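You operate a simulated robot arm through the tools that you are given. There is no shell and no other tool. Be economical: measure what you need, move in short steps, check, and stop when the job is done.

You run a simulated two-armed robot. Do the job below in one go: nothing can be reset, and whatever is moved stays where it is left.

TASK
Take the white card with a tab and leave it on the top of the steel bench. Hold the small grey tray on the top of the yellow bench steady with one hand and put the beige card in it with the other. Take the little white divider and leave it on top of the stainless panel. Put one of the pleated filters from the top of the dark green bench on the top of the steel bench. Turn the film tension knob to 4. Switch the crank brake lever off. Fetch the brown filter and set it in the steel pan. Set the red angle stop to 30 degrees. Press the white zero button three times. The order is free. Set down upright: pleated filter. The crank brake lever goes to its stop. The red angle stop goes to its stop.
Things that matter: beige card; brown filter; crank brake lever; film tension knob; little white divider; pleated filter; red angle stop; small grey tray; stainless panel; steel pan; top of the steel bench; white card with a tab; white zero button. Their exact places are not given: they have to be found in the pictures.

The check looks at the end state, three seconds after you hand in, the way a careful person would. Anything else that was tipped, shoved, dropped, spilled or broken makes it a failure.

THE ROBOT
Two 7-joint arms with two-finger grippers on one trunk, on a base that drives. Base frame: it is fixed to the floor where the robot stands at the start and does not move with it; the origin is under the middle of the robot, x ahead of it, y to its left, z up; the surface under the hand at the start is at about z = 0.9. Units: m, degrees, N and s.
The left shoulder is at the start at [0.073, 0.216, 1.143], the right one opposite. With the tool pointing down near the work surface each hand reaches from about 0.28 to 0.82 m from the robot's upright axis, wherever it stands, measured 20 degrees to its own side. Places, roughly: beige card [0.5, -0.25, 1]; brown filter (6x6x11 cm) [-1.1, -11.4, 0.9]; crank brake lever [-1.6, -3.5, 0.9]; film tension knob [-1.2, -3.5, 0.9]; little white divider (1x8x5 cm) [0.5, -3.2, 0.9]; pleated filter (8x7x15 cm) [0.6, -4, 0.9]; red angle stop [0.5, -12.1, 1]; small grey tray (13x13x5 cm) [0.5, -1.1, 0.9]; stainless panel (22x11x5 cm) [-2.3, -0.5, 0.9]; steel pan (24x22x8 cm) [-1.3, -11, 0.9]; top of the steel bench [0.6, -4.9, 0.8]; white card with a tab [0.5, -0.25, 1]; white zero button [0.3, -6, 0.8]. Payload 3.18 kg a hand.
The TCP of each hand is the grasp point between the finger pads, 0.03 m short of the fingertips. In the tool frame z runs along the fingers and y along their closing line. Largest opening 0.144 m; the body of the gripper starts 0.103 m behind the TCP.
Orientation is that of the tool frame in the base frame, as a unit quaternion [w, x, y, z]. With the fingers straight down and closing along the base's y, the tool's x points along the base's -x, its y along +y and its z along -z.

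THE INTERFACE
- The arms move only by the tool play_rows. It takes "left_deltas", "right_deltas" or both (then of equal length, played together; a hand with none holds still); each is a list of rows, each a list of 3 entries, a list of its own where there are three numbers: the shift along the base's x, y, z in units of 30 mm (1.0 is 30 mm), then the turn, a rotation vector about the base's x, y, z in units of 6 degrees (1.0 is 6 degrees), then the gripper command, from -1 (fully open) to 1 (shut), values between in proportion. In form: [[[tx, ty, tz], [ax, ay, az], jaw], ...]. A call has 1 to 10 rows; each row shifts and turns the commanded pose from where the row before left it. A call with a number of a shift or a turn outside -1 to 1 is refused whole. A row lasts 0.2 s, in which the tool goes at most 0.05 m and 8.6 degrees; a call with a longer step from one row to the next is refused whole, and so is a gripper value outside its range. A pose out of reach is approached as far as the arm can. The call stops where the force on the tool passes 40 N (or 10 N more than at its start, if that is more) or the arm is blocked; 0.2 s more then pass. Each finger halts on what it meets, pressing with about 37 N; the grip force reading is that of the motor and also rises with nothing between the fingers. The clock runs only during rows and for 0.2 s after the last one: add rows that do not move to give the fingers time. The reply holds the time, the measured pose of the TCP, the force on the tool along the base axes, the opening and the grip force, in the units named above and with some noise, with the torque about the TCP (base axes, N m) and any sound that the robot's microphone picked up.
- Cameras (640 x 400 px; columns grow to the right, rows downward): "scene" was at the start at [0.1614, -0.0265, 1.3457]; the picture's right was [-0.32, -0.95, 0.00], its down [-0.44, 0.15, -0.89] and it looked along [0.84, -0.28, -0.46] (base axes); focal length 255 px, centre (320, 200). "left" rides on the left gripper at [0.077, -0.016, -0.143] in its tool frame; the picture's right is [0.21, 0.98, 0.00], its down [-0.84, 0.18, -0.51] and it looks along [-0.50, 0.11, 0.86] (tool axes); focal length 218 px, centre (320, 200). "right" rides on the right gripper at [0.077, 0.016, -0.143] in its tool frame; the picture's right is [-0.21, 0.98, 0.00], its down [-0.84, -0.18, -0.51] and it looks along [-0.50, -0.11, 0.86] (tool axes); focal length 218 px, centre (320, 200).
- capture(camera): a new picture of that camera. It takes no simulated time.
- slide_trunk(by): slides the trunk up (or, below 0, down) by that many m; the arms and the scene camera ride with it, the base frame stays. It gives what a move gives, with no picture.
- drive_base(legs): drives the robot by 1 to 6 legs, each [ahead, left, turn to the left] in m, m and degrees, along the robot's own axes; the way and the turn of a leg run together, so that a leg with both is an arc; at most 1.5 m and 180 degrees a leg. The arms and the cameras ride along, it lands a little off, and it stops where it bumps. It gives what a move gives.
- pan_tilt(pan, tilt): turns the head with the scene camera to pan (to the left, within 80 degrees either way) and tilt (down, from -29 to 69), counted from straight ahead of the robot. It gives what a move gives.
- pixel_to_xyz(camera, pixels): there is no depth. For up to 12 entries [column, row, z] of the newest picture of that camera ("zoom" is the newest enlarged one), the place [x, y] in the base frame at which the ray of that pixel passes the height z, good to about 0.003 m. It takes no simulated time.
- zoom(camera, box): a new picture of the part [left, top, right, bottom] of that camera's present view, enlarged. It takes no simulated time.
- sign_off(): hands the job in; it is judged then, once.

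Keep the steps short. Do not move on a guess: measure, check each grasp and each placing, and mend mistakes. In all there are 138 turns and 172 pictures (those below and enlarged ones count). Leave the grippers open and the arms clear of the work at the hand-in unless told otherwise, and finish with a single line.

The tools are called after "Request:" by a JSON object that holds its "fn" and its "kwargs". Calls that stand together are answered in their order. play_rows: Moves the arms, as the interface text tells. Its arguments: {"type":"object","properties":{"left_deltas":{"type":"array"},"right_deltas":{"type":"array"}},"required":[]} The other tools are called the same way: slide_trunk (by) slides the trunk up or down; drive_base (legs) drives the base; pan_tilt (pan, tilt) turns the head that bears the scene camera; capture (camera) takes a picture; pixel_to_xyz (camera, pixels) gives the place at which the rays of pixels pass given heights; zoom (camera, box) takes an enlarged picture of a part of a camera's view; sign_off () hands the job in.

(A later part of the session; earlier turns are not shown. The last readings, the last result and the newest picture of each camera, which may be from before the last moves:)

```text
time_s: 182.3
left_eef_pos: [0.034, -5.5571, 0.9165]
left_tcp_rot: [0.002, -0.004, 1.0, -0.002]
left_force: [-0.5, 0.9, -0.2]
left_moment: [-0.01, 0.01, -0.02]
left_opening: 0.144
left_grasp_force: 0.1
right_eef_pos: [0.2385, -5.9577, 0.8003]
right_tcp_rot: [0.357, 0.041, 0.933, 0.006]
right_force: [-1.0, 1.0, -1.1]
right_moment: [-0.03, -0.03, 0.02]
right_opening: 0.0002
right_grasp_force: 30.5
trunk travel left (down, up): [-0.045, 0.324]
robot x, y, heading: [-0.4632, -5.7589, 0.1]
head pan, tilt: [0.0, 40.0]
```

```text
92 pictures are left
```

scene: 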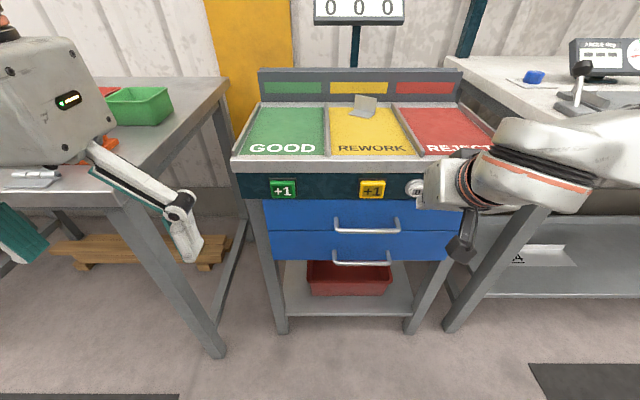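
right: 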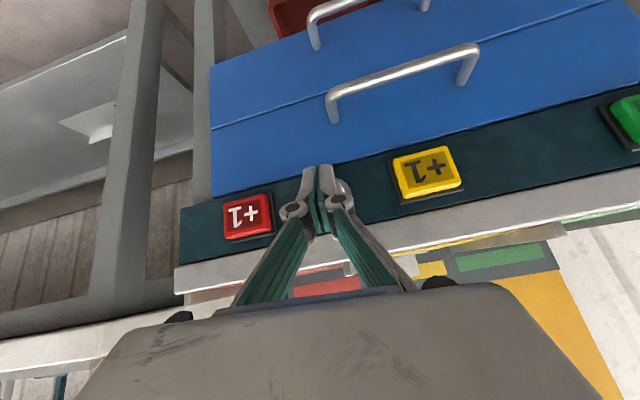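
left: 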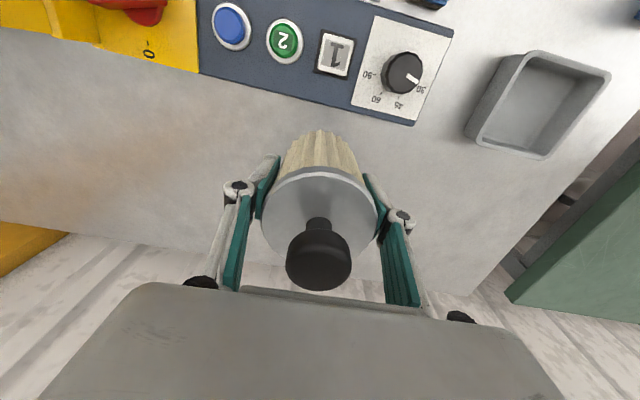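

Now the first press, in 3–4 mm rows until it resists, watching for sound.

Request:
{"fn": "play_rows", "kwargs": {"right_deltas": [[[0.15, 0, 0], [0, 0, 0], 1], [[0.15, 0, 0], [0, 0, 0], 1], [[0.12, 0, 0], [0, 0, 0], 1], [[0.12, 0, 0], [0, 0, 0], 1], [[0.12, 0, 0], [0, 0, 0], 1], [[0.12, 0, 0], [0, 0, 0], 1]]}}

```text
time_s: 183.7
left_eef_pos: [0.0343, -5.5568, 0.9176]
left_tcp_rot: [0.0, -0.004, 1.0, -0.002]
left_force: [-0.4, 1.2, -0.7]
left_moment: [0.0, -0.01, 0.0]
left_opening: 0.1439
left_grasp_force: 0.0
right_eef_pos: [0.2624, -5.9593, 0.7995]
right_tcp_rot: [0.357, 0.042, 0.933, 0.005]
right_force: [-1.5, -0.1, -0.6]
right_moment: [-0.02, 0.04, 0.03]
right_opening: 0.0
right_grasp_force: 30.2
trunk travel left (down, up): [-0.045, 0.324]
robot x, y, heading: [-0.468, -5.7604, 0.2]
head pan, tilt: [0.0, 40.0]
heard: click
```

A click at x≈0.262: first press. Retract 2 cm to release.

Request:
{"fn": "play_rows", "kwargs": {"right_deltas": [[[-0.35, 0, 0], [0, 0, 0], 1], [[-0.35, 0, 0], [0, 0, 0], 1], [[0, 0, 0], [0, 0, 0], 1]]}}

Request:
{"fn": "zoom", "kwargs": {"camera": "scene", "box": [340, 140, 500, 240]}}

Request:
{"fn": "play_rows", "kwargs": {"right_deltas": [[[0.3, 0, 0], [0, 0, 0], 1], [[0.15, 0, 0], [0, 0, 0], 1], [[0.15, 0, 0], [0, 0, 0], 1], [[0.12, 0, 0], [0, 0, 0], 1]]}}

Request:
{"fn": "play_rows", "kwargs": {"right_deltas": [[[-0.35, 0, 0], [0, 0, 0], 1], [[-0.35, 0, 0], [0, 0, 0], 1], [[0, 0, 0], [0, 0, 0], 1]]}}

```text
time_s: 184.5
left_eef_pos: [0.0336, -5.5556, 0.9174]
left_tcp_rot: [0.001, -0.004, 1.0, -0.002]
left_force: [0.5, 0.9, -0.2]
left_moment: [0.03, 0.0, -0.04]
left_opening: 0.1439
left_grasp_force: 0.1
right_eef_pos: [0.2409, -5.9576, 0.8003]
right_tcp_rot: [0.357, 0.041, 0.933, 0.006]
right_force: [0.1, 0.6, 0.2]
right_moment: [0.0, -0.01, 0.02]
right_opening: 0.0
right_grasp_force: 30.2
trunk travel left (down, up): [-0.045, 0.324]
robot x, y, heading: [-0.4648, -5.7626, 0.2]
head pan, tilt: [0.0, 40.0]
```

```text
4.00 times, centred on (420, 190) of scene
```

zoom: 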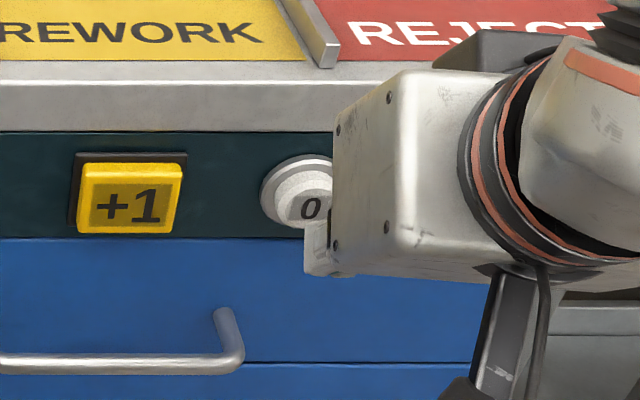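

```text
time_s: 185.5
left_eef_pos: [0.0352, -5.5579, 0.9179]
left_tcp_rot: [0.002, -0.004, 1.0, -0.001]
left_force: [0.1, 0.3, -0.4]
left_moment: [0.01, 0.0, -0.02]
left_opening: 0.1439
left_grasp_force: 0.1
right_eef_pos: [0.2626, -5.9584, 0.8017]
right_tcp_rot: [0.356, 0.042, 0.934, 0.005]
right_force: [-2.2, 0.4, 0.0]
right_moment: [-0.01, 0.01, 0.0]
right_opening: 0.0
right_grasp_force: 30.5
trunk travel left (down, up): [-0.045, 0.324]
robot x, y, heading: [-0.4605, -5.7618, 0.0]
head pan, tilt: [0.0, 40.0]
heard: click
```

```text
time_s: 186.3
left_eef_pos: [0.0343, -5.5566, 0.9173]
left_tcp_rot: [0.0, -0.004, 1.0, -0.002]
left_force: [-0.8, -1.0, 0.0]
left_moment: [-0.01, 0.0, -0.03]
left_opening: 0.1439
left_grasp_force: 0.0
right_eef_pos: [0.2428, -5.9583, 0.7998]
right_tcp_rot: [0.356, 0.041, 0.934, 0.005]
right_force: [-0.8, 0.2, 0.4]
right_moment: [0.0, 0.04, -0.02]
right_opening: 0.0
right_grasp_force: 31.1
trunk travel left (down, up): [-0.045, 0.324]
robot x, y, heading: [-0.4671, -5.7587, 0.0]
head pan, tilt: [0.0, 40.0]
```

Second click heard. Third press, then withdraw well back, and level the hand.

Request:
{"fn": "play_rows", "kwargs": {"right_deltas": [[[0.3, 0, 0], [0, 0, 0], 1], [[0.15, 0, 0], [0, 0, 0], 1], [[0.15, 0, 0], [0, 0, 0], 1], [[0.12, 0, 0], [0, 0, 0], 1]]}}

Request:
{"fn": "play_rows", "kwargs": {"right_deltas": [[[-0.5, 0, 0], [0, 0, 0], 1], [[-0.8, 0, 0], [0, 0, 0], 1], [[-0.8, 0, 0.3], [0, 0, 0], 1], [[-0.8, 0, 0.6], [0, 0.9, 0], 1], [[-0.5, 0, 0.8], [0, 0.9, 0], 1], [[-0.5, 0, 0.8], [0, 0.9, 0], 1], [[0, 0, 0.8], [0, 0.9, 0], 1], [[0, 0, 0.8], [0, 0.9, 0], 1], [[0, 0, 0.8], [0, 0.9, 0], -1], [[0, 0, 0.5], [0, 0.9, 0], -1]]}}

Request:
{"fn": "slide_trunk", "kwargs": {"by": 0.25}}

Request:
{"fn": "capture", "kwargs": {"camera": "scene"}}

```text
time_s: 187.3
left_eef_pos: [0.0333, -5.5568, 0.9171]
left_tcp_rot: [0.001, -0.005, 1.0, -0.002]
left_force: [0.9, -0.7, 0.0]
left_moment: [0.0, -0.02, -0.02]
left_opening: 0.1438
left_grasp_force: 0.1
right_eef_pos: [0.2637, -5.9589, 0.8001]
right_tcp_rot: [0.356, 0.041, 0.933, 0.005]
right_force: [-1.8, 0.1, 0.6]
right_moment: [-0.03, 0.02, 0.01]
right_opening: 0.0
right_grasp_force: 30.9
trunk travel left (down, up): [-0.045, 0.324]
robot x, y, heading: [-0.4638, -5.7597, 0.1]
head pan, tilt: [0.0, 40.0]
heard: click
```

```text
time_s: 189.5
left_eef_pos: [0.033, -5.5569, 0.917]
left_tcp_rot: [0.001, -0.004, 1.0, -0.002]
left_force: [-0.1, 0.0, -0.7]
left_moment: [0.03, 0.01, 0.0]
left_opening: 0.1439
left_grasp_force: 0.0
right_eef_pos: [0.1462, -5.958, 0.962]
right_tcp_rot: [0.035, 0.039, 0.999, -0.008]
right_force: [0.1, -0.2, -0.8]
right_moment: [0.04, 0.0, -0.04]
right_opening: 0.1442
right_grasp_force: 0.2
trunk travel left (down, up): [-0.045, 0.324]
robot x, y, heading: [-0.4659, -5.7604, -0.0]
head pan, tilt: [0.0, 40.0]
```

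```text
time_s: 192.1
left_eef_pos: [0.0341, -5.557, 1.167]
left_tcp_rot: [0.002, -0.005, 1.0, -0.001]
left_force: [0.1, 0.0, -0.1]
left_moment: [0.02, 0.0, -0.02]
left_opening: 0.144
left_grasp_force: 0.0
right_eef_pos: [0.1467, -5.9585, 1.2115]
right_tcp_rot: [0.034, 0.041, 0.999, -0.008]
right_force: [-0.1, -0.1, 0.5]
right_moment: [0.05, 0.01, 0.01]
right_opening: 0.1442
right_grasp_force: 0.0
trunk travel left (down, up): [-0.295, 0.074]
robot x, y, heading: [-0.4648, -5.7607, 0.3]
head pan, tilt: [0.0, 40.0]
```

```text
90 pictures are left
```

scene: 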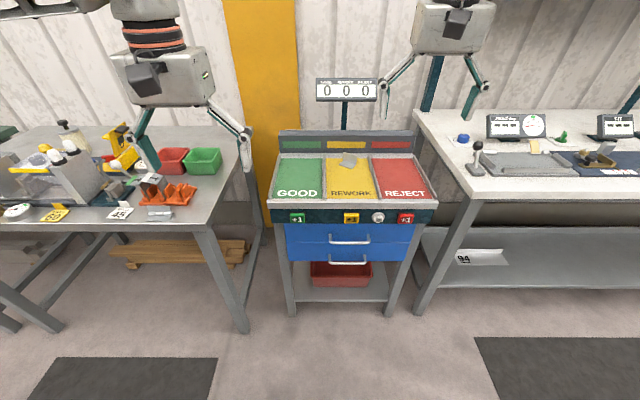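

All three presses clicked. Next: retract the right hand and drive down the aisle to y≈-12.

Request:
{"fn": "play_rows", "kwargs": {"right_deltas": [[[-0.9, 0, 0], [0, 0.35, 0], -1], [[-0.9, 0, 0], [0, 0.35, 0], -1], [[-0.9, 0, 0], [0, 0, 0], -1], [[-0.9, 0, 0], [0, 0, 0], -1], [[-0.9, 0, 0], [0, 0, 0], -1], [[-0.9, 0, 0], [0, 0, 0], -1], [[-0.9, 0, 0], [0, 0, 0], -1]]}}

Request:
{"fn": "drive_base", "kwargs": {"legs": [[0, -1.5, 0], [0, -1.5, 0], [0, -1.5, 0], [0, -1.5, 0]]}}

Request:
{"fn": "pan_tilt", "kwargs": {"pan": -15, "tilt": 35}}

Request:
{"fn": "capture", "kwargs": {"camera": "scene"}}

```text
time_s: 193.7
left_eef_pos: [0.033, -5.5565, 1.1673]
left_tcp_rot: [0.002, -0.004, 1.0, -0.002]
left_force: [0.2, -0.9, -0.3]
left_moment: [-0.03, -0.06, 0.01]
left_opening: 0.1439
left_grasp_force: 0.0
right_eef_pos: [-0.0424, -5.9587, 1.2117]
right_tcp_rot: [-0.001, 0.04, 0.999, -0.009]
right_force: [0.0, 0.1, 0.4]
right_moment: [0.0, -0.03, 0.0]
right_opening: 0.1437
right_grasp_force: 0.1
trunk travel left (down, up): [-0.295, 0.074]
robot x, y, heading: [-0.4666, -5.7592, 0.1]
head pan, tilt: [0.0, 40.0]
```

```text
time_s: 243.6
left_eef_pos: [-0.0352, -11.4611, 1.167]
left_tcp_rot: [0.001, 0.018, 1.0, -0.001]
left_force: [0.3, 0.5, 0.6]
left_moment: [0.0, 0.04, 0.0]
left_opening: 0.144
left_grasp_force: 0.1
right_eef_pos: [-0.1297, -11.8592, 1.2123]
right_tcp_rot: [-0.001, 0.062, 0.998, -0.01]
right_force: [0.6, 0.4, 0.0]
right_moment: [0.01, 0.01, 0.0]
right_opening: 0.144
right_grasp_force: 0.0
trunk travel left (down, up): [-0.295, 0.074]
robot x, y, heading: [-0.5381, -11.6452, -2.3]
head pan, tilt: [0.0, 40.0]
stopped in leg 4: the robot was blocked; the commanded pose is now the measured one
```

```text
time_s: 244.4
left_eef_pos: [-0.0348, -11.4618, 1.1668]
left_tcp_rot: [0.001, 0.018, 1.0, -0.002]
left_force: [-0.8, -0.4, -0.4]
left_moment: [0.02, 0.01, -0.01]
left_opening: 0.1441
left_grasp_force: 0.1
right_eef_pos: [-0.1277, -11.8585, 1.2139]
right_tcp_rot: [-0.002, 0.061, 0.998, -0.009]
right_force: [0.3, -0.5, 0.5]
right_moment: [-0.03, 0.01, -0.02]
right_opening: 0.1441
right_grasp_force: 0.1
trunk travel left (down, up): [-0.295, 0.074]
robot x, y, heading: [-0.5398, -11.6409, -2.3]
head pan, tilt: [-15.0, 35.0]
```

```text
89 pictures are left
```

scene: 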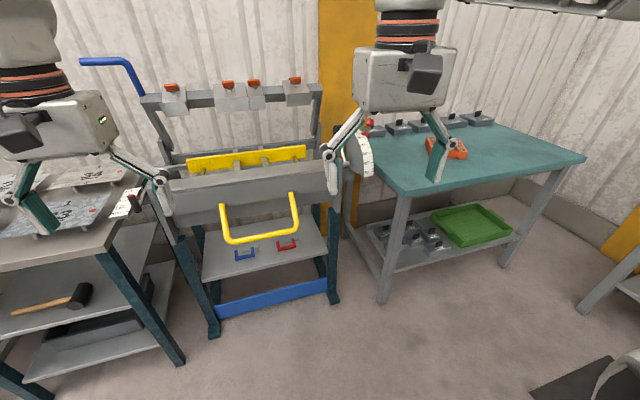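

The drive was blocked at y=-11.64. I'll look to the right to see what's there.

Request:
{"fn": "pan_tilt", "kwargs": {"pan": -78, "tilt": 45}}

Request:
{"fn": "capture", "kwargs": {"camera": "scene"}}

Request:
{"fn": "capture", "kwargs": {"camera": "right"}}

```text
time_s: 245.7
left_eef_pos: [-0.036, -11.4611, 1.166]
left_tcp_rot: [0.001, 0.019, 1.0, -0.002]
left_force: [-0.1, -0.1, 0.1]
left_moment: [-0.04, 0.03, 0.03]
left_opening: 0.144
left_grasp_force: 0.0
right_eef_pos: [-0.1279, -11.8591, 1.212]
right_tcp_rot: [-0.002, 0.062, 0.998, -0.009]
right_force: [0.2, -0.8, -0.2]
right_moment: [0.02, 0.0, 0.01]
right_opening: 0.1439
right_grasp_force: 0.1
trunk travel left (down, up): [-0.295, 0.074]
robot x, y, heading: [-0.5426, -11.6393, -2.4]
head pan, tilt: [-78.0, 45.0]
```

```text
88 pictures are left
```

scene: 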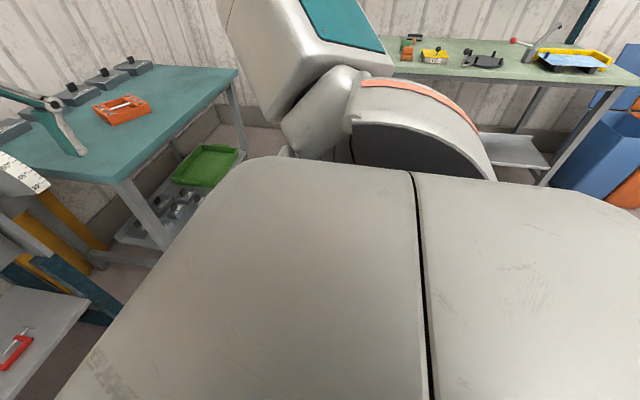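

```text
87 pictures are left
```

right: 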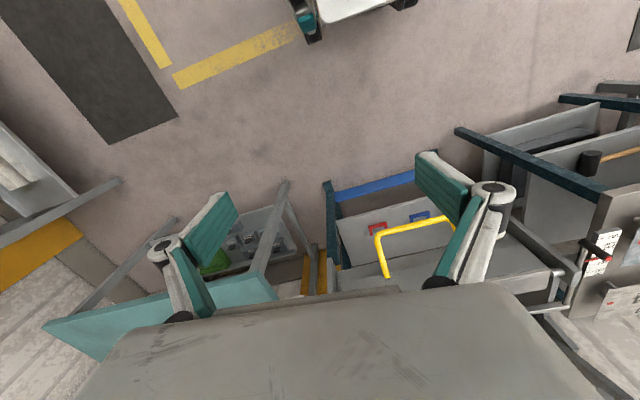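

Likely the rear of the base met something on the opposite side. I'll move forward 0.2 m, correct the heading, and look at the dial.

Request:
{"fn": "drive_base", "kwargs": {"legs": [[0.2, 0.03, 2.3]]}}

Request:
{"fn": "pan_tilt", "kwargs": {"pan": -20, "tilt": 35}}

Request:
{"fn": "capture", "kwargs": {"camera": "scene"}}

```text
time_s: 247.3
left_eef_pos: [0.1554, -11.4157, 1.1671]
left_tcp_rot: [0.001, -0.001, 1.0, -0.002]
left_force: [0.0, -0.7, -0.2]
left_moment: [-0.01, 0.0, 0.03]
left_opening: 0.144
left_grasp_force: 0.0
right_eef_pos: [0.0779, -11.8172, 1.2126]
right_tcp_rot: [-0.001, 0.043, 0.999, -0.01]
right_force: [-0.4, 0.3, 0.2]
right_moment: [0.0, 0.02, 0.02]
right_opening: 0.1443
right_grasp_force: 0.0
trunk travel left (down, up): [-0.295, 0.074]
robot x, y, heading: [-0.3438, -11.6192, -0.3]
head pan, tilt: [-78.0, 45.0]
```

```text
time_s: 248.6
left_eef_pos: [0.1537, -11.4161, 1.1679]
left_tcp_rot: [0.002, -0.001, 1.0, -0.001]
left_force: [0.2, -0.2, -0.2]
left_moment: [0.01, 0.01, 0.0]
left_opening: 0.144
left_grasp_force: 0.0
right_eef_pos: [0.0761, -11.8176, 1.2125]
right_tcp_rot: [-0.001, 0.043, 0.999, -0.01]
right_force: [-0.7, 0.9, -0.1]
right_moment: [0.01, -0.03, -0.01]
right_opening: 0.144
right_grasp_force: 0.1
trunk travel left (down, up): [-0.295, 0.074]
robot x, y, heading: [-0.3403, -11.6186, -0.0]
head pan, tilt: [-20.0, 35.0]
```

```text
86 pictures are left
```

scene: 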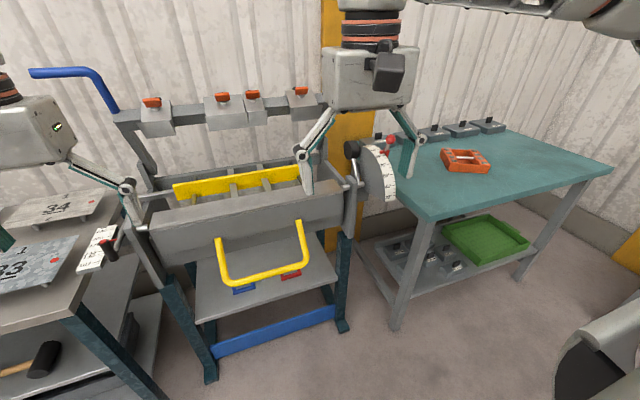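

Request:
{"fn": "zoom", "kwargs": {"camera": "scene", "box": [310, 110, 430, 230]}}

Request:
{"fn": "capture", "kwargs": {"camera": "right"}}

```text
3.33 times, centred on (370, 170) of scene
```

zoom: 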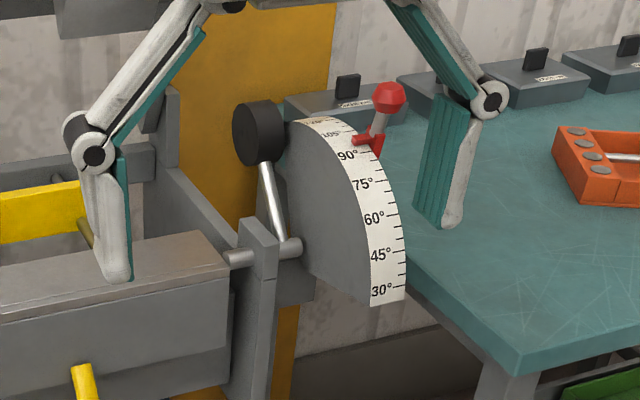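

```text
84 pictures are left
```

right: 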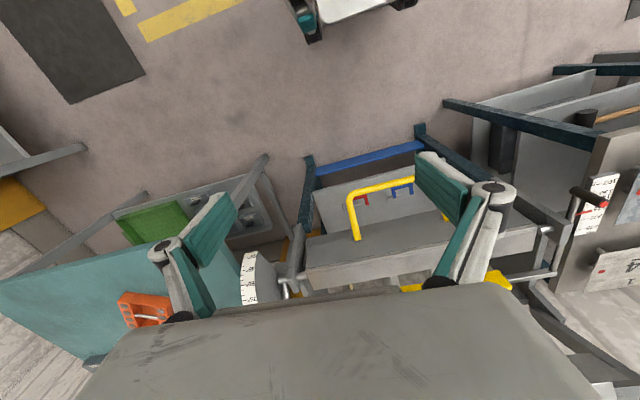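

The quadrant: a rim labelled 30°–105°, red stop with a red-capped handle now near 93°. I'll move the right hand aside (towards the left hand) for a clear view and measure.

Request:
{"fn": "play_rows", "kwargs": {"right_deltas": [[[-0.3, 0.9, 0.3], [0, 0, 0], -1], [[-0.3, 0.9, 0.3], [0, 0, 0], -1], [[-0.3, 0.9, 0.3], [0, 0, 0], -1], [[0, 0.9, 0], [0, 0, 0], -1], [[0, 0.5, 0], [0, 0, 0], -1], [[0, 0, 0], [0, 0, 0], -1]], "left_deltas": [[[-0.3, 0.9, 0], [0, 0, 0], -1], [[-0.3, 0.9, 0], [0, 0, 0], -1], [[-0.3, 0.9, 0], [0, 0, 0], -1], [[0, 0.9, 0], [0, 0, 0], -1], [[0, 0.5, 0], [0, 0, 0], -1], [[0, 0, 0], [0, 0, 0], -1]]}}

Request:
{"fn": "pan_tilt", "kwargs": {"pan": -30, "tilt": 30}}

Request:
{"fn": "capture", "kwargs": {"camera": "scene"}}

```text
time_s: 250.0
left_eef_pos: [0.1271, -11.293, 1.1669]
left_tcp_rot: [0.001, -0.001, 1.0, -0.001]
left_force: [0.0, -0.2, -0.1]
left_moment: [-0.02, 0.04, -0.01]
left_opening: 0.144
left_grasp_force: 0.1
right_eef_pos: [0.0498, -11.6945, 1.2393]
right_tcp_rot: [-0.001, 0.042, 0.999, -0.01]
right_force: [0.2, -0.4, -0.6]
right_moment: [0.01, 0.02, 0.0]
right_opening: 0.1442
right_grasp_force: 0.1
trunk travel left (down, up): [-0.295, 0.074]
robot x, y, heading: [-0.3439, -11.616, -0.2]
head pan, tilt: [-20.0, 35.0]
```

```text
time_s: 250.7
left_eef_pos: [0.128, -11.2928, 1.1665]
left_tcp_rot: [0.002, -0.001, 1.0, -0.001]
left_force: [-0.3, 0.2, -0.5]
left_moment: [0.0, -0.01, 0.01]
left_opening: 0.144
left_grasp_force: 0.0
right_eef_pos: [0.0493, -11.6938, 1.2378]
right_tcp_rot: [-0.001, 0.043, 0.999, -0.01]
right_force: [0.0, -0.7, -0.9]
right_moment: [-0.03, 0.01, 0.01]
right_opening: 0.1438
right_grasp_force: 0.1
trunk travel left (down, up): [-0.295, 0.074]
robot x, y, heading: [-0.3406, -11.6138, -0.0]
head pan, tilt: [-30.0, 30.0]
```

```text
83 pictures are left
```

scene: 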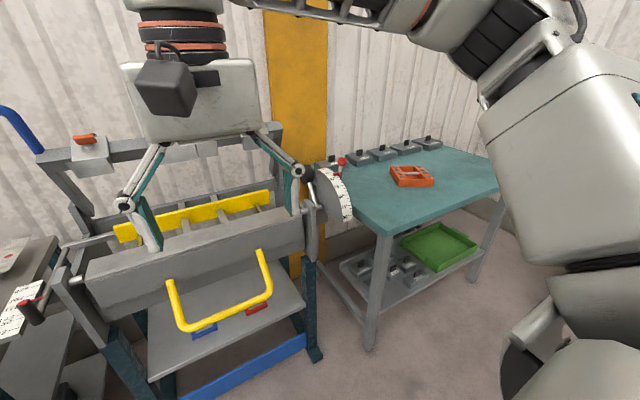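

I'll record rays for the red cap (341,160), the 30° end of the rim (347,216) and the top of the rim, then shift right 0.2 m and repeat for triangulation.

Request:
{"fn": "zoom", "kwargs": {"camera": "scene", "box": [290, 140, 370, 240]}}

Request:
{"fn": "pixel_to_xyz", "kwargs": {"camera": "scene", "pixels": [[341, 160, 1.1], [341, 160, 1.05], [341, 160, 1.0], [348, 217, 0.95], [348, 217, 0.9], [348, 217, 0.85], [268, 252, 0.9], [268, 252, 0.8], [320, 358, 0.0]]}}

Request:
{"fn": "drive_base", "kwargs": {"legs": [[0, -0.2, 0]]}}

Request:
{"fn": "zoom", "kwargs": {"camera": "scene", "box": [230, 120, 370, 260]}}

```text
4.00 times, centred on (330, 190) of scene
```

zoom: 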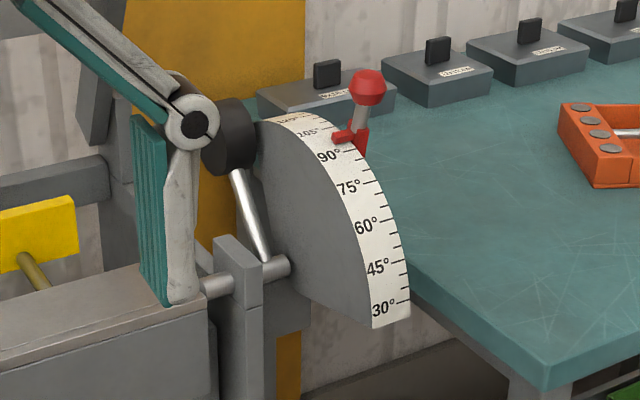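

```text
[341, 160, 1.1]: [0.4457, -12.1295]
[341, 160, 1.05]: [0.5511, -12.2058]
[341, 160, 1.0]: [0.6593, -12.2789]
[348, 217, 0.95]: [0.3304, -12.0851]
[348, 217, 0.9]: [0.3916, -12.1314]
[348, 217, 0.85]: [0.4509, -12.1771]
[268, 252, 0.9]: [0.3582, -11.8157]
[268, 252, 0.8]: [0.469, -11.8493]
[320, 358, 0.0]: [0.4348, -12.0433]
```

```text
time_s: 253.1
left_eef_pos: [0.1279, -11.4935, 1.1666]
left_tcp_rot: [0.002, -0.001, 1.0, -0.001]
left_force: [0.5, -0.2, -0.4]
left_moment: [0.01, 0.01, 0.0]
left_opening: 0.1441
left_grasp_force: 0.0
right_eef_pos: [0.0474, -11.8949, 1.2399]
right_tcp_rot: [-0.001, 0.044, 0.999, -0.01]
right_force: [0.6, -0.7, -0.5]
right_moment: [0.02, 0.03, 0.0]
right_opening: 0.1441
right_grasp_force: 0.1
trunk travel left (down, up): [-0.295, 0.074]
robot x, y, heading: [-0.3434, -11.817, -0.3]
head pan, tilt: [-30.0, 30.0]
```

```text
2.86 times, centred on (300, 190) of scene
```

zoom: 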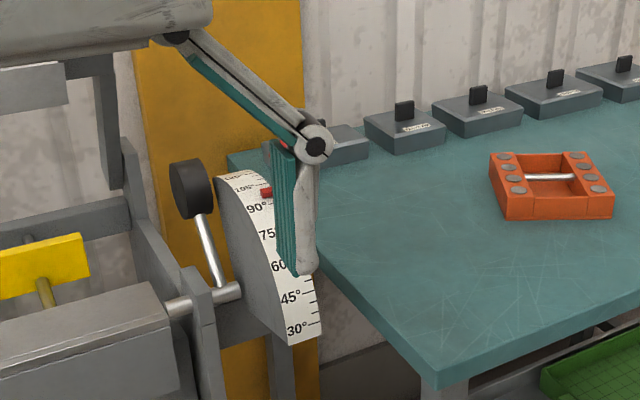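

Request:
{"fn": "play_rows", "kwargs": {"right_deltas": [[[0, -0.9, 0], [0, 0, 0], -1], [[0, -0.9, 0], [0, 0, 0], -1], [[0, -0.9, 0], [0, 0, 0], -1], [[0, -0.9, 0], [0, 0, 0], -1], [[0, -0.9, 0], [0, 0, 0], -1], [[0, -0.9, 0], [0, 0, 0], -1], [[0, -0.9, 0], [0, 0, 0], -1], [[0, -0.9, 0], [0, 0, 0], -1], [[0, -0.9, 0], [0, 0, 0], -1], [[0, 0, 0], [0, 0, 0], -1]]}}

Request:
{"fn": "capture", "kwargs": {"camera": "right"}}

Request:
{"fn": "zoom", "kwargs": {"camera": "scene", "box": [260, 140, 360, 240]}}

```text
time_s: 255.3
left_eef_pos: [0.1278, -11.4924, 1.1665]
left_tcp_rot: [0.001, -0.001, 1.0, -0.002]
left_force: [0.0, 0.1, -0.2]
left_moment: [-0.05, 0.06, 0.04]
left_opening: 0.1437
left_grasp_force: 0.1
right_eef_pos: [0.0495, -12.138, 1.2386]
right_tcp_rot: [-0.002, 0.042, 0.999, -0.011]
right_force: [0.6, -0.7, -0.7]
right_moment: [0.0, 0.03, 0.0]
right_opening: 0.1439
right_grasp_force: 0.0
trunk travel left (down, up): [-0.295, 0.074]
robot x, y, heading: [-0.349, -11.8159, -0.0]
head pan, tilt: [-30.0, 30.0]
```

```text
80 pictures are left
```

right: 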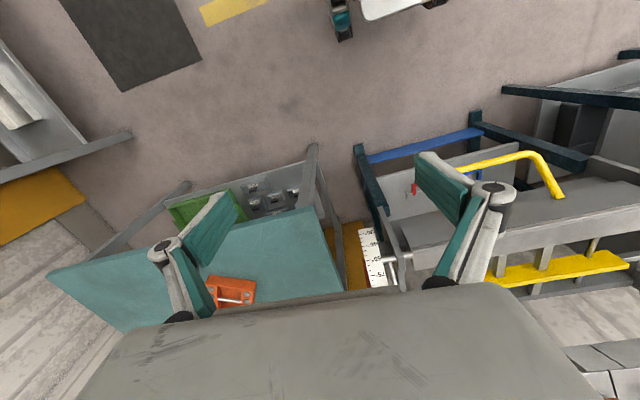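

```text
4.00 times, centred on (310, 190) of scene
```

zoom: 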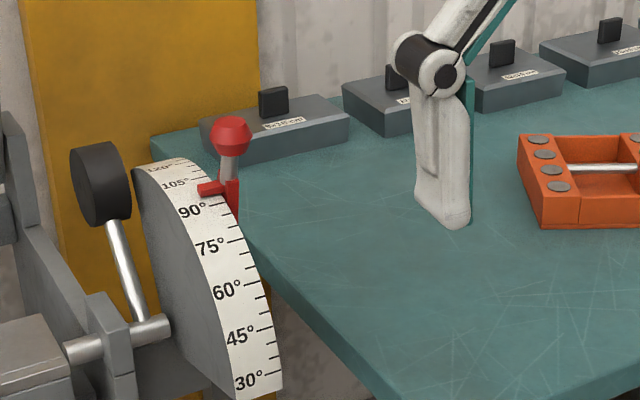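

Request:
{"fn": "pixel_to_xyz", "kwargs": {"camera": "scene", "pixels": [[287.75, 174.25, 1.15], [287.75, 174.25, 1.1], [287.75, 174.25, 1.05], [298.75, 233.75, 0.95], [298.75, 233.75, 0.9], [298.75, 233.75, 0.85], [268.75, 221.25, 0.95], [268.75, 221.25, 0.9], [287, 200, 1.0], [287, 200, 0.95]]}}

```text
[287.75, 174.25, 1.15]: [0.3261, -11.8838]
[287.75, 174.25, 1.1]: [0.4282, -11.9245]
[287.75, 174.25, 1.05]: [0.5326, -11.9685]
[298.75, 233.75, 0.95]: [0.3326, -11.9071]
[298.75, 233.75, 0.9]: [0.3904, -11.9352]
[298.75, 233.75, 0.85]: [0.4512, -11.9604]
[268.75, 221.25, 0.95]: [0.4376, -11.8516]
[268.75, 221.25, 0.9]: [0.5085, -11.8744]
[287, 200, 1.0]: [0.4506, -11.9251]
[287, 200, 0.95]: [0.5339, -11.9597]
```

(The second set used the older picture's pose; correcting for the 0.2 m shift puts the red cap near (0.40–0.44,-12.12,1.1) and the pivot near (0.46,z 0.93).) I'll bring the right hand closer for a precise view.

Request:
{"fn": "play_rows", "kwargs": {"right_deltas": [[[0.8, 0.1, 0], [0, 0, 0], -1], [[0.8, 0.1, 0], [0, 0, 0], -1], [[0.8, 0, 0], [0, 0, 0], -1], [[0.8, 0, 0], [0, 0, 0], -1], [[0.8, 0, 0], [0, 0, 0], -1], [[0.8, 0, 0], [0, 0, 0], -1], [[0, 0, 0], [0, 0, 0], -1]]}}

Request:
{"fn": "capture", "kwargs": {"camera": "right"}}

Request:
{"fn": "capture", "kwargs": {"camera": "scene"}}

```text
time_s: 256.9
left_eef_pos: [0.1285, -11.494, 1.1665]
left_tcp_rot: [0.001, -0.001, 1.0, -0.002]
left_force: [-0.1, -0.1, 0.3]
left_moment: [0.01, -0.02, 0.02]
left_opening: 0.1443
left_grasp_force: 0.0
right_eef_pos: [0.143, -12.132, 1.2384]
right_tcp_rot: [-0.001, 0.044, 0.999, -0.009]
right_force: [-0.2, -0.4, -1.0]
right_moment: [0.04, -0.01, 0.01]
right_opening: 0.1442
right_grasp_force: 0.0
right hand out of reach, approached as far as the arm can: row 5, 6
trunk travel left (down, up): [-0.295, 0.074]
robot x, y, heading: [-0.3425, -11.8165, -0.1]
head pan, tilt: [-30.0, 30.0]
```

```text
78 pictures are left
```

right: 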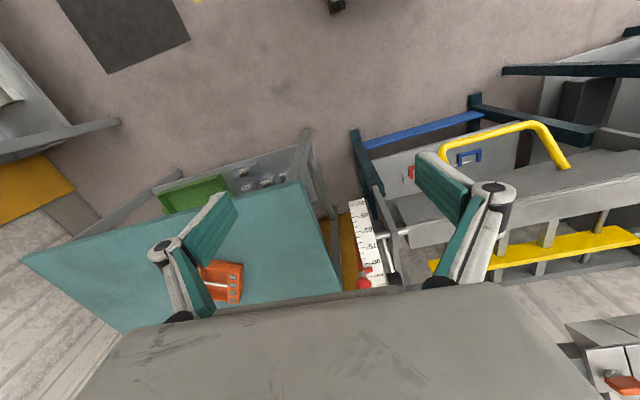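

```text
77 pictures are left
```

scene: 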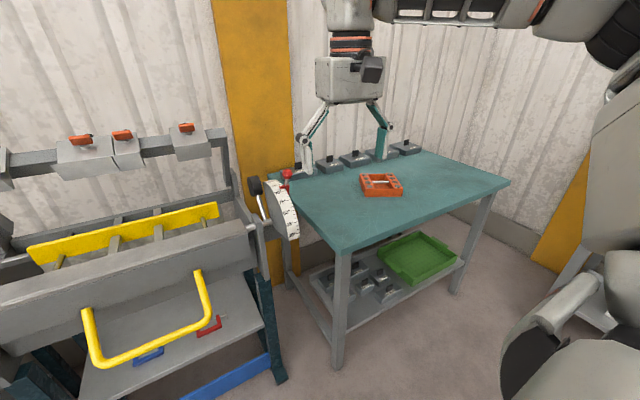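

Request:
{"fn": "zoom", "kwargs": {"camera": "right", "box": [320, 190, 420, 290]}}

Request:
{"fn": "pixel_to_xyz", "kwargs": {"camera": "right", "pixels": [[363, 283, 1.15], [363, 283, 1.1], [363, 283, 1.05], [352, 201, 0.95], [352, 201, 0.9], [372, 286, 1.05]]}}

Request:
{"fn": "pixel_to_xyz", "kwargs": {"camera": "scene", "pixels": [[287.75, 174.25, 1.15], [287.75, 174.25, 1.1], [287.75, 174.25, 1.05], [298.75, 233.75, 0.95], [298.75, 233.75, 0.9], [268.75, 221.25, 0.95], [268.75, 221.25, 0.9], [320, 371, 0.0], [205, 272, 0.8], [280, 383, 0.0]]}}

```text
4.00 times, centred on (370, 240) of right
```

zoom: 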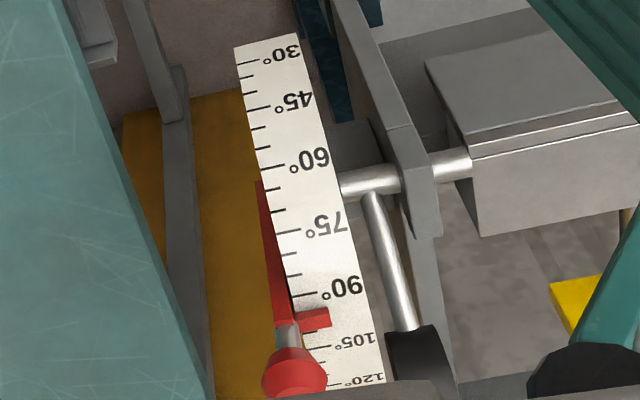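

```text
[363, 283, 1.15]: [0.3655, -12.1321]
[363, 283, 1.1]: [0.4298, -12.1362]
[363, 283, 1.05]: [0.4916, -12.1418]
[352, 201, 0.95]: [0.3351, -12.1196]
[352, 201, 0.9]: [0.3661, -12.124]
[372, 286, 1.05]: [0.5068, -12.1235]
```

```text
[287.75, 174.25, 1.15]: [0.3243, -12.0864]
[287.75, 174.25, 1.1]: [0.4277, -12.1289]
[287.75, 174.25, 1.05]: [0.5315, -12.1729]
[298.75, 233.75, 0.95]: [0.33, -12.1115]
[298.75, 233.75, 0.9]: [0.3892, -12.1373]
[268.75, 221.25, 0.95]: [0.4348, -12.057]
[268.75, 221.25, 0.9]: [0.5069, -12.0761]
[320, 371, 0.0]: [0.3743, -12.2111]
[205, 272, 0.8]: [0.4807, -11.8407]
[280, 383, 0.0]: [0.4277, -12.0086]
```

The red cap is at ≈(0.431,-12.134,1.098); pivot ≈(0.49, z 0.92), cap radius ≈0.18. I'll drive forward 0.15 m and bring the right hand, part-opened, over the cap.

Request:
{"fn": "drive_base", "kwargs": {"legs": [[0.15, 0, 0]]}}

Request:
{"fn": "play_rows", "kwargs": {"right_deltas": [[[0.5, 0, -0.2], [0, 0, 0.25], 0], [[0.5, 0, -0.3], [0, 0, 0.25], 0.1], [[0.5, 0, -0.4], [0, 0, 0.25], 0.1], [[0.6, 0, -0.5], [0, 0, 0], 0.1], [[0.6, 0, -0.6], [0, 0, 0], 0.1], [[0.6, 0, -0.6], [0, 0, 0], 0.1], [[0.6, 0, 0], [0, 0, 0], 0.1], [[0, 0, 0], [0, 0, 0], 0.1]]}}

Request:
{"fn": "capture", "kwargs": {"camera": "right"}}

Request:
{"fn": "capture", "kwargs": {"camera": "scene"}}

```text
time_s: 258.3
left_eef_pos: [0.2773, -11.4953, 1.1664]
left_tcp_rot: [0.001, 0.0, 1.0, -0.002]
left_force: [-0.6, 0.2, -0.4]
left_moment: [-0.01, 0.0, -0.04]
left_opening: 0.1441
left_grasp_force: 0.0
right_eef_pos: [0.2931, -12.1348, 1.2384]
right_tcp_rot: [-0.001, 0.044, 0.999, -0.01]
right_force: [-0.6, -1.0, -0.1]
right_moment: [0.0, 0.01, -0.03]
right_opening: 0.1439
right_grasp_force: 0.0
trunk travel left (down, up): [-0.295, 0.074]
robot x, y, heading: [-0.1987, -11.8139, -0.4]
head pan, tilt: [-30.0, 30.0]
```

```text
time_s: 260.1
left_eef_pos: [0.2773, -11.4953, 1.1666]
left_tcp_rot: [0.002, -0.001, 1.0, -0.002]
left_force: [-0.1, -0.4, 0.7]
left_moment: [0.0, -0.02, 0.01]
left_opening: 0.1438
left_grasp_force: 0.1
right_eef_pos: [0.3523, -12.1459, 1.1415]
right_tcp_rot: [0.001, 0.008, 1.0, -0.009]
right_force: [-0.5, 0.6, -0.3]
right_moment: [0.02, -0.02, 0.03]
right_opening: 0.0648
right_grasp_force: 0.1
right hand out of reach, approached as far as the arm can: row 1, 2, 3, 4, 6, 7
trunk travel left (down, up): [-0.295, 0.074]
robot x, y, heading: [-0.197, -11.8173, -0.4]
head pan, tilt: [-30.0, 30.0]
```

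```text
75 pictures are left
```

right: 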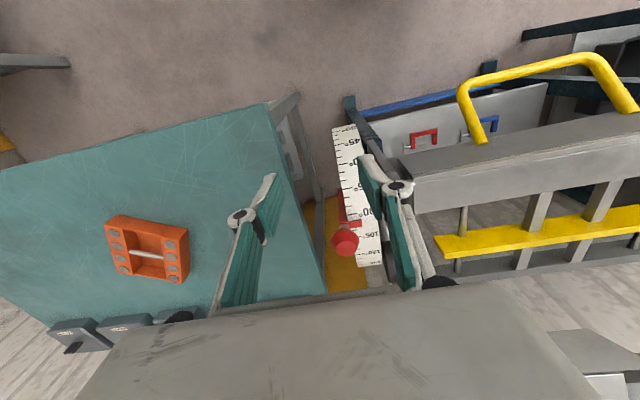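

```text
74 pictures are left
```

scene: 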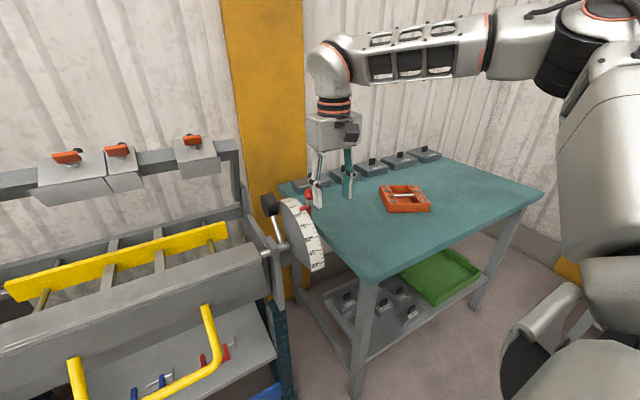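

Still short by ~8 cm. Raise 2 cm, drive forward 0.1 m, and re-measure the cap (right image (346,238)).

Request:
{"fn": "pixel_to_xyz", "kwargs": {"camera": "right", "pixels": [[346, 238, 1.1], [346, 238, 1.09], [346, 238, 1.11], [345, 128, 0.93], [362, 190, 1.03]]}}

Request:
{"fn": "play_rows", "kwargs": {"right_deltas": [[[-0.3, 0, 0.4], [0, 0, 0], 0.1], [[-0.3, 0, 0.4], [0, 0, 0], 0.1], [[0, 0, 0], [0, 0, 0], 0.1]]}}

Request:
{"fn": "drive_base", "kwargs": {"legs": [[0.1, 0, 0]]}}

Request:
{"fn": "capture", "kwargs": {"camera": "right"}}

```text
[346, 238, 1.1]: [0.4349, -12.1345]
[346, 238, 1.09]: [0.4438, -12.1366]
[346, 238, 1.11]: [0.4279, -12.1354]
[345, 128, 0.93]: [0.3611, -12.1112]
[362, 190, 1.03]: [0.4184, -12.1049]
```

```text
time_s: 260.9
left_eef_pos: [0.2765, -11.4948, 1.1671]
left_tcp_rot: [0.001, 0.0, 1.0, -0.001]
left_force: [0.1, -0.2, -0.3]
left_moment: [0.01, 0.0, 0.03]
left_opening: 0.144
left_grasp_force: 0.0
right_eef_pos: [0.3517, -12.1443, 1.1423]
right_tcp_rot: [0.002, 0.008, 1.0, -0.009]
right_force: [-0.2, 1.0, 0.1]
right_moment: [-0.03, 0.0, 0.01]
right_opening: 0.0645
right_grasp_force: 0.0
right hand out of reach, approached as far as the arm can: row 1, 2
trunk travel left (down, up): [-0.295, 0.074]
robot x, y, heading: [-0.198, -11.818, 0.0]
head pan, tilt: [-30.0, 30.0]
```

```text
time_s: 262.0
left_eef_pos: [0.3756, -11.4947, 1.1671]
left_tcp_rot: [0.001, 0.0, 1.0, -0.001]
left_force: [-0.2, -0.3, -0.2]
left_moment: [-0.02, 0.04, -0.04]
left_opening: 0.144
left_grasp_force: 0.0
right_eef_pos: [0.4501, -12.1448, 1.1411]
right_tcp_rot: [0.0, 0.008, 1.0, -0.008]
right_force: [-1.0, 0.0, -0.8]
right_moment: [0.0, 0.05, 0.03]
right_opening: 0.0646
right_grasp_force: 0.1
trunk travel left (down, up): [-0.295, 0.074]
robot x, y, heading: [-0.0971, -11.8182, -0.1]
head pan, tilt: [-30.0, 30.0]
```

```text
73 pictures are left
```

right: 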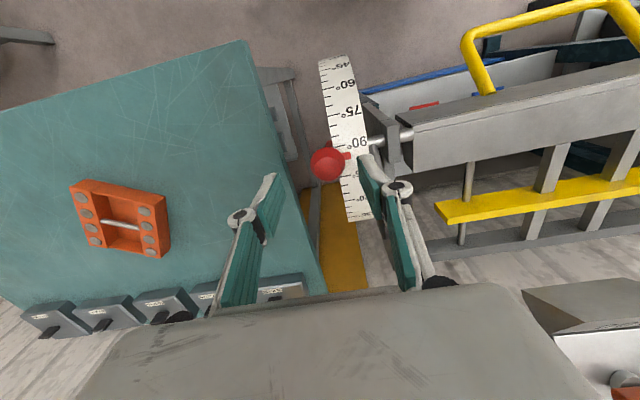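

Cap is at ≈(0.440,-12.138). Shift slightly and lower to z≈1.107, then close on it.

Request:
{"fn": "play_rows", "kwargs": {"right_deltas": [[[-0.33, 0.2, -0.3], [0, 0, 0], 0.1], [[0, 0, -0.4], [0, 0, 0], 0.1], [[0, 0, -0.45], [0, 0, 0], 0.1], [[0, 0, 0], [0, 0, 0], 0.1]]}}

Request:
{"fn": "capture", "kwargs": {"camera": "right"}}

Request:
{"fn": "zoom", "kwargs": {"camera": "scene", "box": [240, 120, 400, 270]}}

```text
time_s: 263.0
left_eef_pos: [0.3746, -11.495, 1.1668]
left_tcp_rot: [0.002, 0.001, 1.0, -0.002]
left_force: [0.3, 0.0, 0.6]
left_moment: [-0.03, 0.0, -0.01]
left_opening: 0.1441
left_grasp_force: 0.1
right_eef_pos: [0.4405, -12.138, 1.1079]
right_tcp_rot: [0.002, 0.008, 1.0, -0.009]
right_force: [-0.5, -0.1, 0.6]
right_moment: [-0.01, 0.0, -0.01]
right_opening: 0.0648
right_grasp_force: 0.1
trunk travel left (down, up): [-0.295, 0.074]
robot x, y, heading: [-0.0983, -11.8186, -0.1]
head pan, tilt: [-30.0, 30.0]
```

```text
72 pictures are left
```

right: 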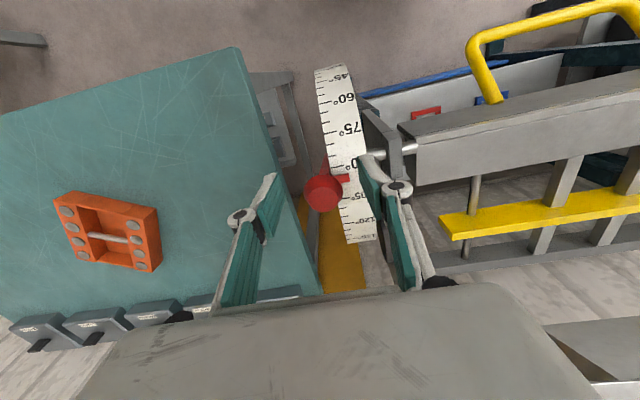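

```text
2.67 times, centred on (320, 195) of scene
```

zoom: 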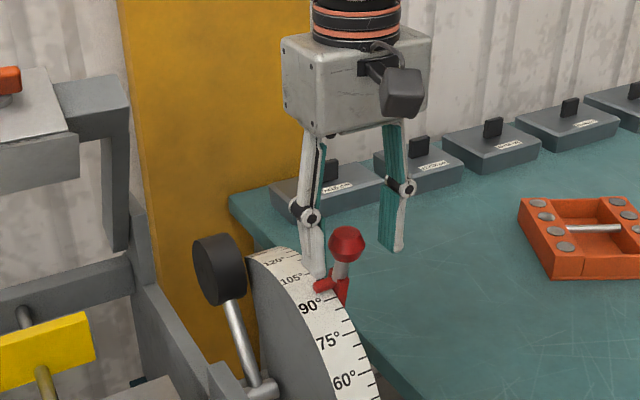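

The cap is between the fingers. Close, then move the first 20° along the arc and check forces.

Request:
{"fn": "play_rows", "kwargs": {"right_deltas": [[[0, 0, 0], [0, 0, 0], 0.5], [[0, 0, 0], [0, 0, 0], 1], [[0, 0, 0], [0, 0, 0], 1], [[-0.68, 0, -0.24], [0, 0, 0], 1], [[-0.65, 0, -0.32], [0, 0, 0], 1], [[-0.61, 0, -0.39], [0, 0, 0], 1], [[0, 0, 0], [0, 0, 0], 1]]}}

Request:
{"fn": "capture", "kwargs": {"camera": "scene"}}

```text
time_s: 264.6
left_eef_pos: [0.3739, -11.495, 1.1672]
left_tcp_rot: [0.001, -0.001, 1.0, -0.001]
left_force: [0.1, -0.1, 0.7]
left_moment: [0.0, 0.01, -0.02]
left_opening: 0.1438
left_grasp_force: 0.1
right_eef_pos: [0.3797, -12.1384, 1.0799]
right_tcp_rot: [0.002, 0.009, 1.0, -0.01]
right_force: [0.6, 2.4, 5.8]
right_moment: [0.0, -0.97, 0.09]
right_opening: 0.0325
right_grasp_force: 44.9
trunk travel left (down, up): [-0.295, 0.074]
robot x, y, heading: [-0.0967, -11.8175, -0.1]
head pan, tilt: [-30.0, 30.0]
```

```text
70 pictures are left
```

scene: 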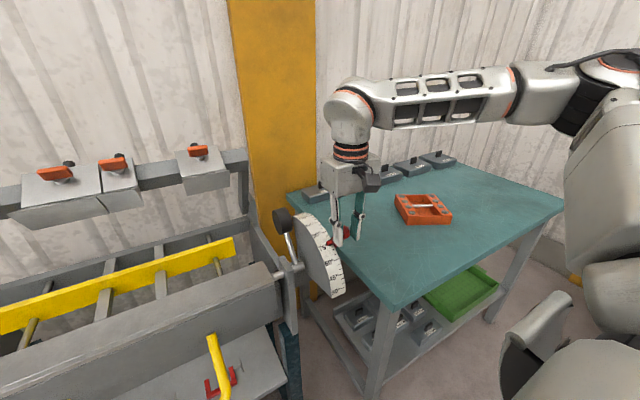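

It follows smoothly (low force). Continue along the arc.

Request:
{"fn": "play_rows", "kwargs": {"right_deltas": [[[-0.557, 0, -0.46], [0, 0, 0], 1], [[-0.5, 0, -0.52], [0, 0, 0], 1], [[-0.433, 0, -0.573], [0, 0, 0], 1], [[-0.367, 0, -0.62], [0, 0, 0], 1], [[0, 0, 0], [0, 0, 0], 1]]}}

Request:
{"fn": "zoom", "kwargs": {"camera": "scene", "box": [260, 180, 400, 320]}}

```text
time_s: 265.8
left_eef_pos: [0.375, -11.4946, 1.1692]
left_tcp_rot: [0.002, -0.001, 1.0, -0.002]
left_force: [-0.1, -0.2, -0.1]
left_moment: [0.0, -0.01, 0.0]
left_opening: 0.144
left_grasp_force: 0.1
right_eef_pos: [0.3262, -12.1384, 1.014]
right_tcp_rot: [0.001, 0.009, 1.0, -0.009]
right_force: [-0.3, 0.1, 1.0]
right_moment: [0.0, -0.04, 0.03]
right_opening: 0.0
right_grasp_force: 30.4
trunk travel left (down, up): [-0.295, 0.074]
robot x, y, heading: [-0.0972, -11.8218, -0.2]
head pan, tilt: [-30.0, 30.0]
```

```text
2.86 times, centred on (330, 250) of scene
```

zoom: 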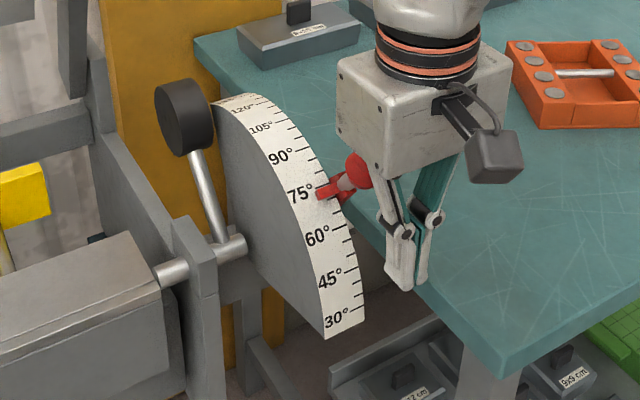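

The cap slipped out at about 72°; closed fingers are now in front of it. I'll instead go above the cap with closed fingertips and push it down along the arc (no gripping needed). First rise and move over it, with a check.

Request:
{"fn": "play_rows", "kwargs": {"right_deltas": [[[-0.2, 0, 0.8], [0, 0, 0], 1], [[0, 0, 0.9], [0, 0, 0], 1], [[0, 0, 0.9], [0, 0, 0], 1], [[0, 0, 0.9], [0, 0, 0], 1], [[0, 0, 0.9], [0, 0, 0], 1], [[0.6, 0, 0], [0, 0, 0], 1], [[0.6, 0, 0], [0, 0, 0], 1], [[0.5, 0, 0], [0, 0, 0], 1], [[0, 0, 0], [0, 0, 0], 1]]}}

Request:
{"fn": "capture", "kwargs": {"camera": "right"}}

Request:
{"fn": "zoom", "kwargs": {"camera": "scene", "box": [260, 160, 400, 300]}}

```text
time_s: 267.8
left_eef_pos: [0.3754, -11.4956, 1.1678]
left_tcp_rot: [0.001, -0.001, 1.0, -0.002]
left_force: [0.3, 0.1, -0.4]
left_moment: [0.02, -0.01, -0.02]
left_opening: 0.1444
left_grasp_force: 0.1
right_eef_pos: [0.3716, -12.1393, 1.1462]
right_tcp_rot: [0.001, 0.01, 1.0, -0.008]
right_force: [-0.3, 0.0, 0.7]
right_moment: [0.0, 0.01, 0.01]
right_opening: 0.0002
right_grasp_force: 30.5
trunk travel left (down, up): [-0.295, 0.074]
robot x, y, heading: [-0.0977, -11.8191, 0.0]
head pan, tilt: [-30.0, 30.0]
```

```text
68 pictures are left
```

right: 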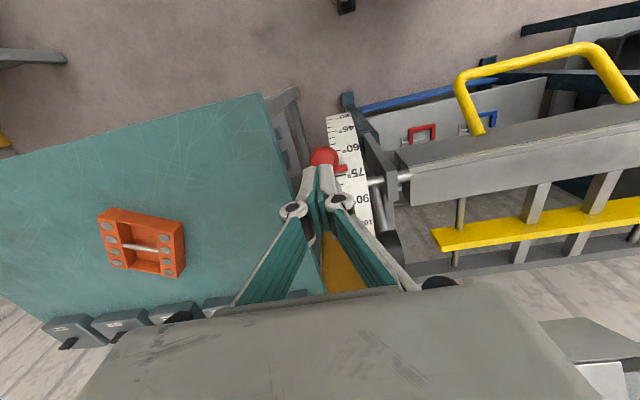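

```text
2.86 times, centred on (330, 230) of scene
```

zoom: 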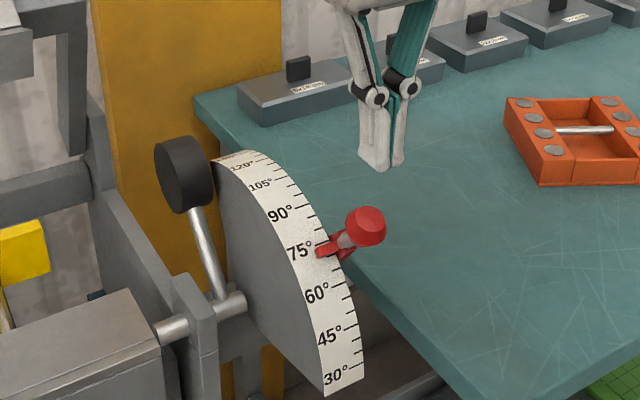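

Aligned over the cap. Descend onto it and push down along the arc.

Request:
{"fn": "play_rows", "kwargs": {"right_deltas": [[[0.25, 0, -0.6], [0, 0, 0], 1], [[0, 0, -0.6], [0, 0, 0], 1], [[0, 0, -0.3], [0, 0, 0], 1], [[-0.46, 0, -0.45], [0, 0, 0], 1], [[-0.41, 0, -0.5], [0, 0, 0], 1], [[-0.36, 0, -0.53], [0, 0, 0], 1], [[0, 0, 0], [0, 0, 0], 1]]}}

Request:
{"fn": "zoom", "kwargs": {"camera": "scene", "box": [260, 160, 400, 300]}}

```text
time_s: 269.4
left_eef_pos: [0.3748, -11.494, 1.1664]
left_tcp_rot: [0.003, -0.001, 1.0, -0.002]
left_force: [-0.5, 0.8, 0.0]
left_moment: [0.01, 0.0, -0.04]
left_opening: 0.144
left_grasp_force: 0.1
right_eef_pos: [0.3416, -12.1379, 1.0563]
right_tcp_rot: [0.0, 0.009, 1.0, -0.009]
right_force: [-0.8, -1.0, 0.4]
right_moment: [-0.01, 0.01, -0.01]
right_opening: 0.0001
right_grasp_force: 30.9
trunk travel left (down, up): [-0.295, 0.074]
robot x, y, heading: [-0.0994, -11.8149, -0.2]
head pan, tilt: [-30.0, 30.0]
```

```text
2.86 times, centred on (330, 230) of scene
```

zoom: 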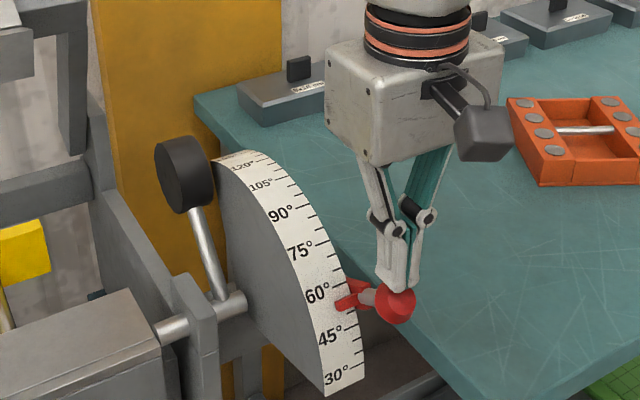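

Now near 57°. Continue pushing down to the stop.

Request:
{"fn": "play_rows", "kwargs": {"right_deltas": [[[-0.3, 0, -0.57], [0, 0, 0], 1], [[-0.24, 0, -0.6], [0, 0, 0], 1], [[-0.18, 0, -0.62], [0, 0, 0], 1], [[-0.1, 0, -0.6], [0, 0, 0], 1], [[0, 0, 0], [0, 0, 0], 1]]}}

Request:
{"fn": "zoom", "kwargs": {"camera": "scene", "box": [260, 180, 400, 320]}}

```text
time_s: 270.6
left_eef_pos: [0.3747, -11.4937, 1.1679]
left_tcp_rot: [0.002, 0.0, 1.0, -0.002]
left_force: [0.6, -0.6, 0.3]
left_moment: [-0.02, 0.01, 0.04]
left_opening: 0.144
left_grasp_force: 0.1
right_eef_pos: [0.3171, -12.1399, 0.9847]
right_tcp_rot: [0.002, 0.008, 1.0, -0.008]
right_force: [0.4, -0.8, -0.4]
right_moment: [-0.02, 0.03, 0.03]
right_opening: 0.0
right_grasp_force: 30.9
trunk travel left (down, up): [-0.295, 0.074]
robot x, y, heading: [-0.0997, -11.8165, 0.1]
head pan, tilt: [-30.0, 30.0]
```

```text
2.86 times, centred on (330, 250) of scene
```

zoom: 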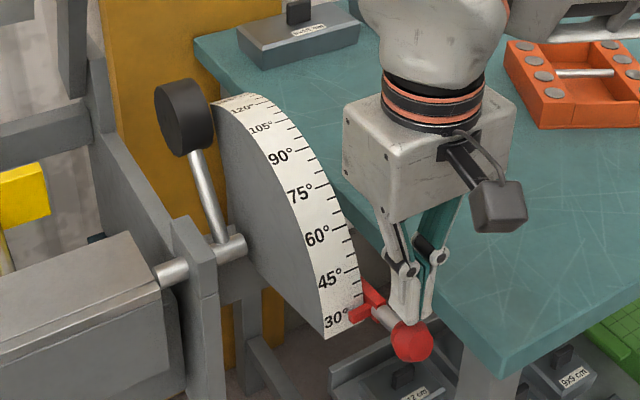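

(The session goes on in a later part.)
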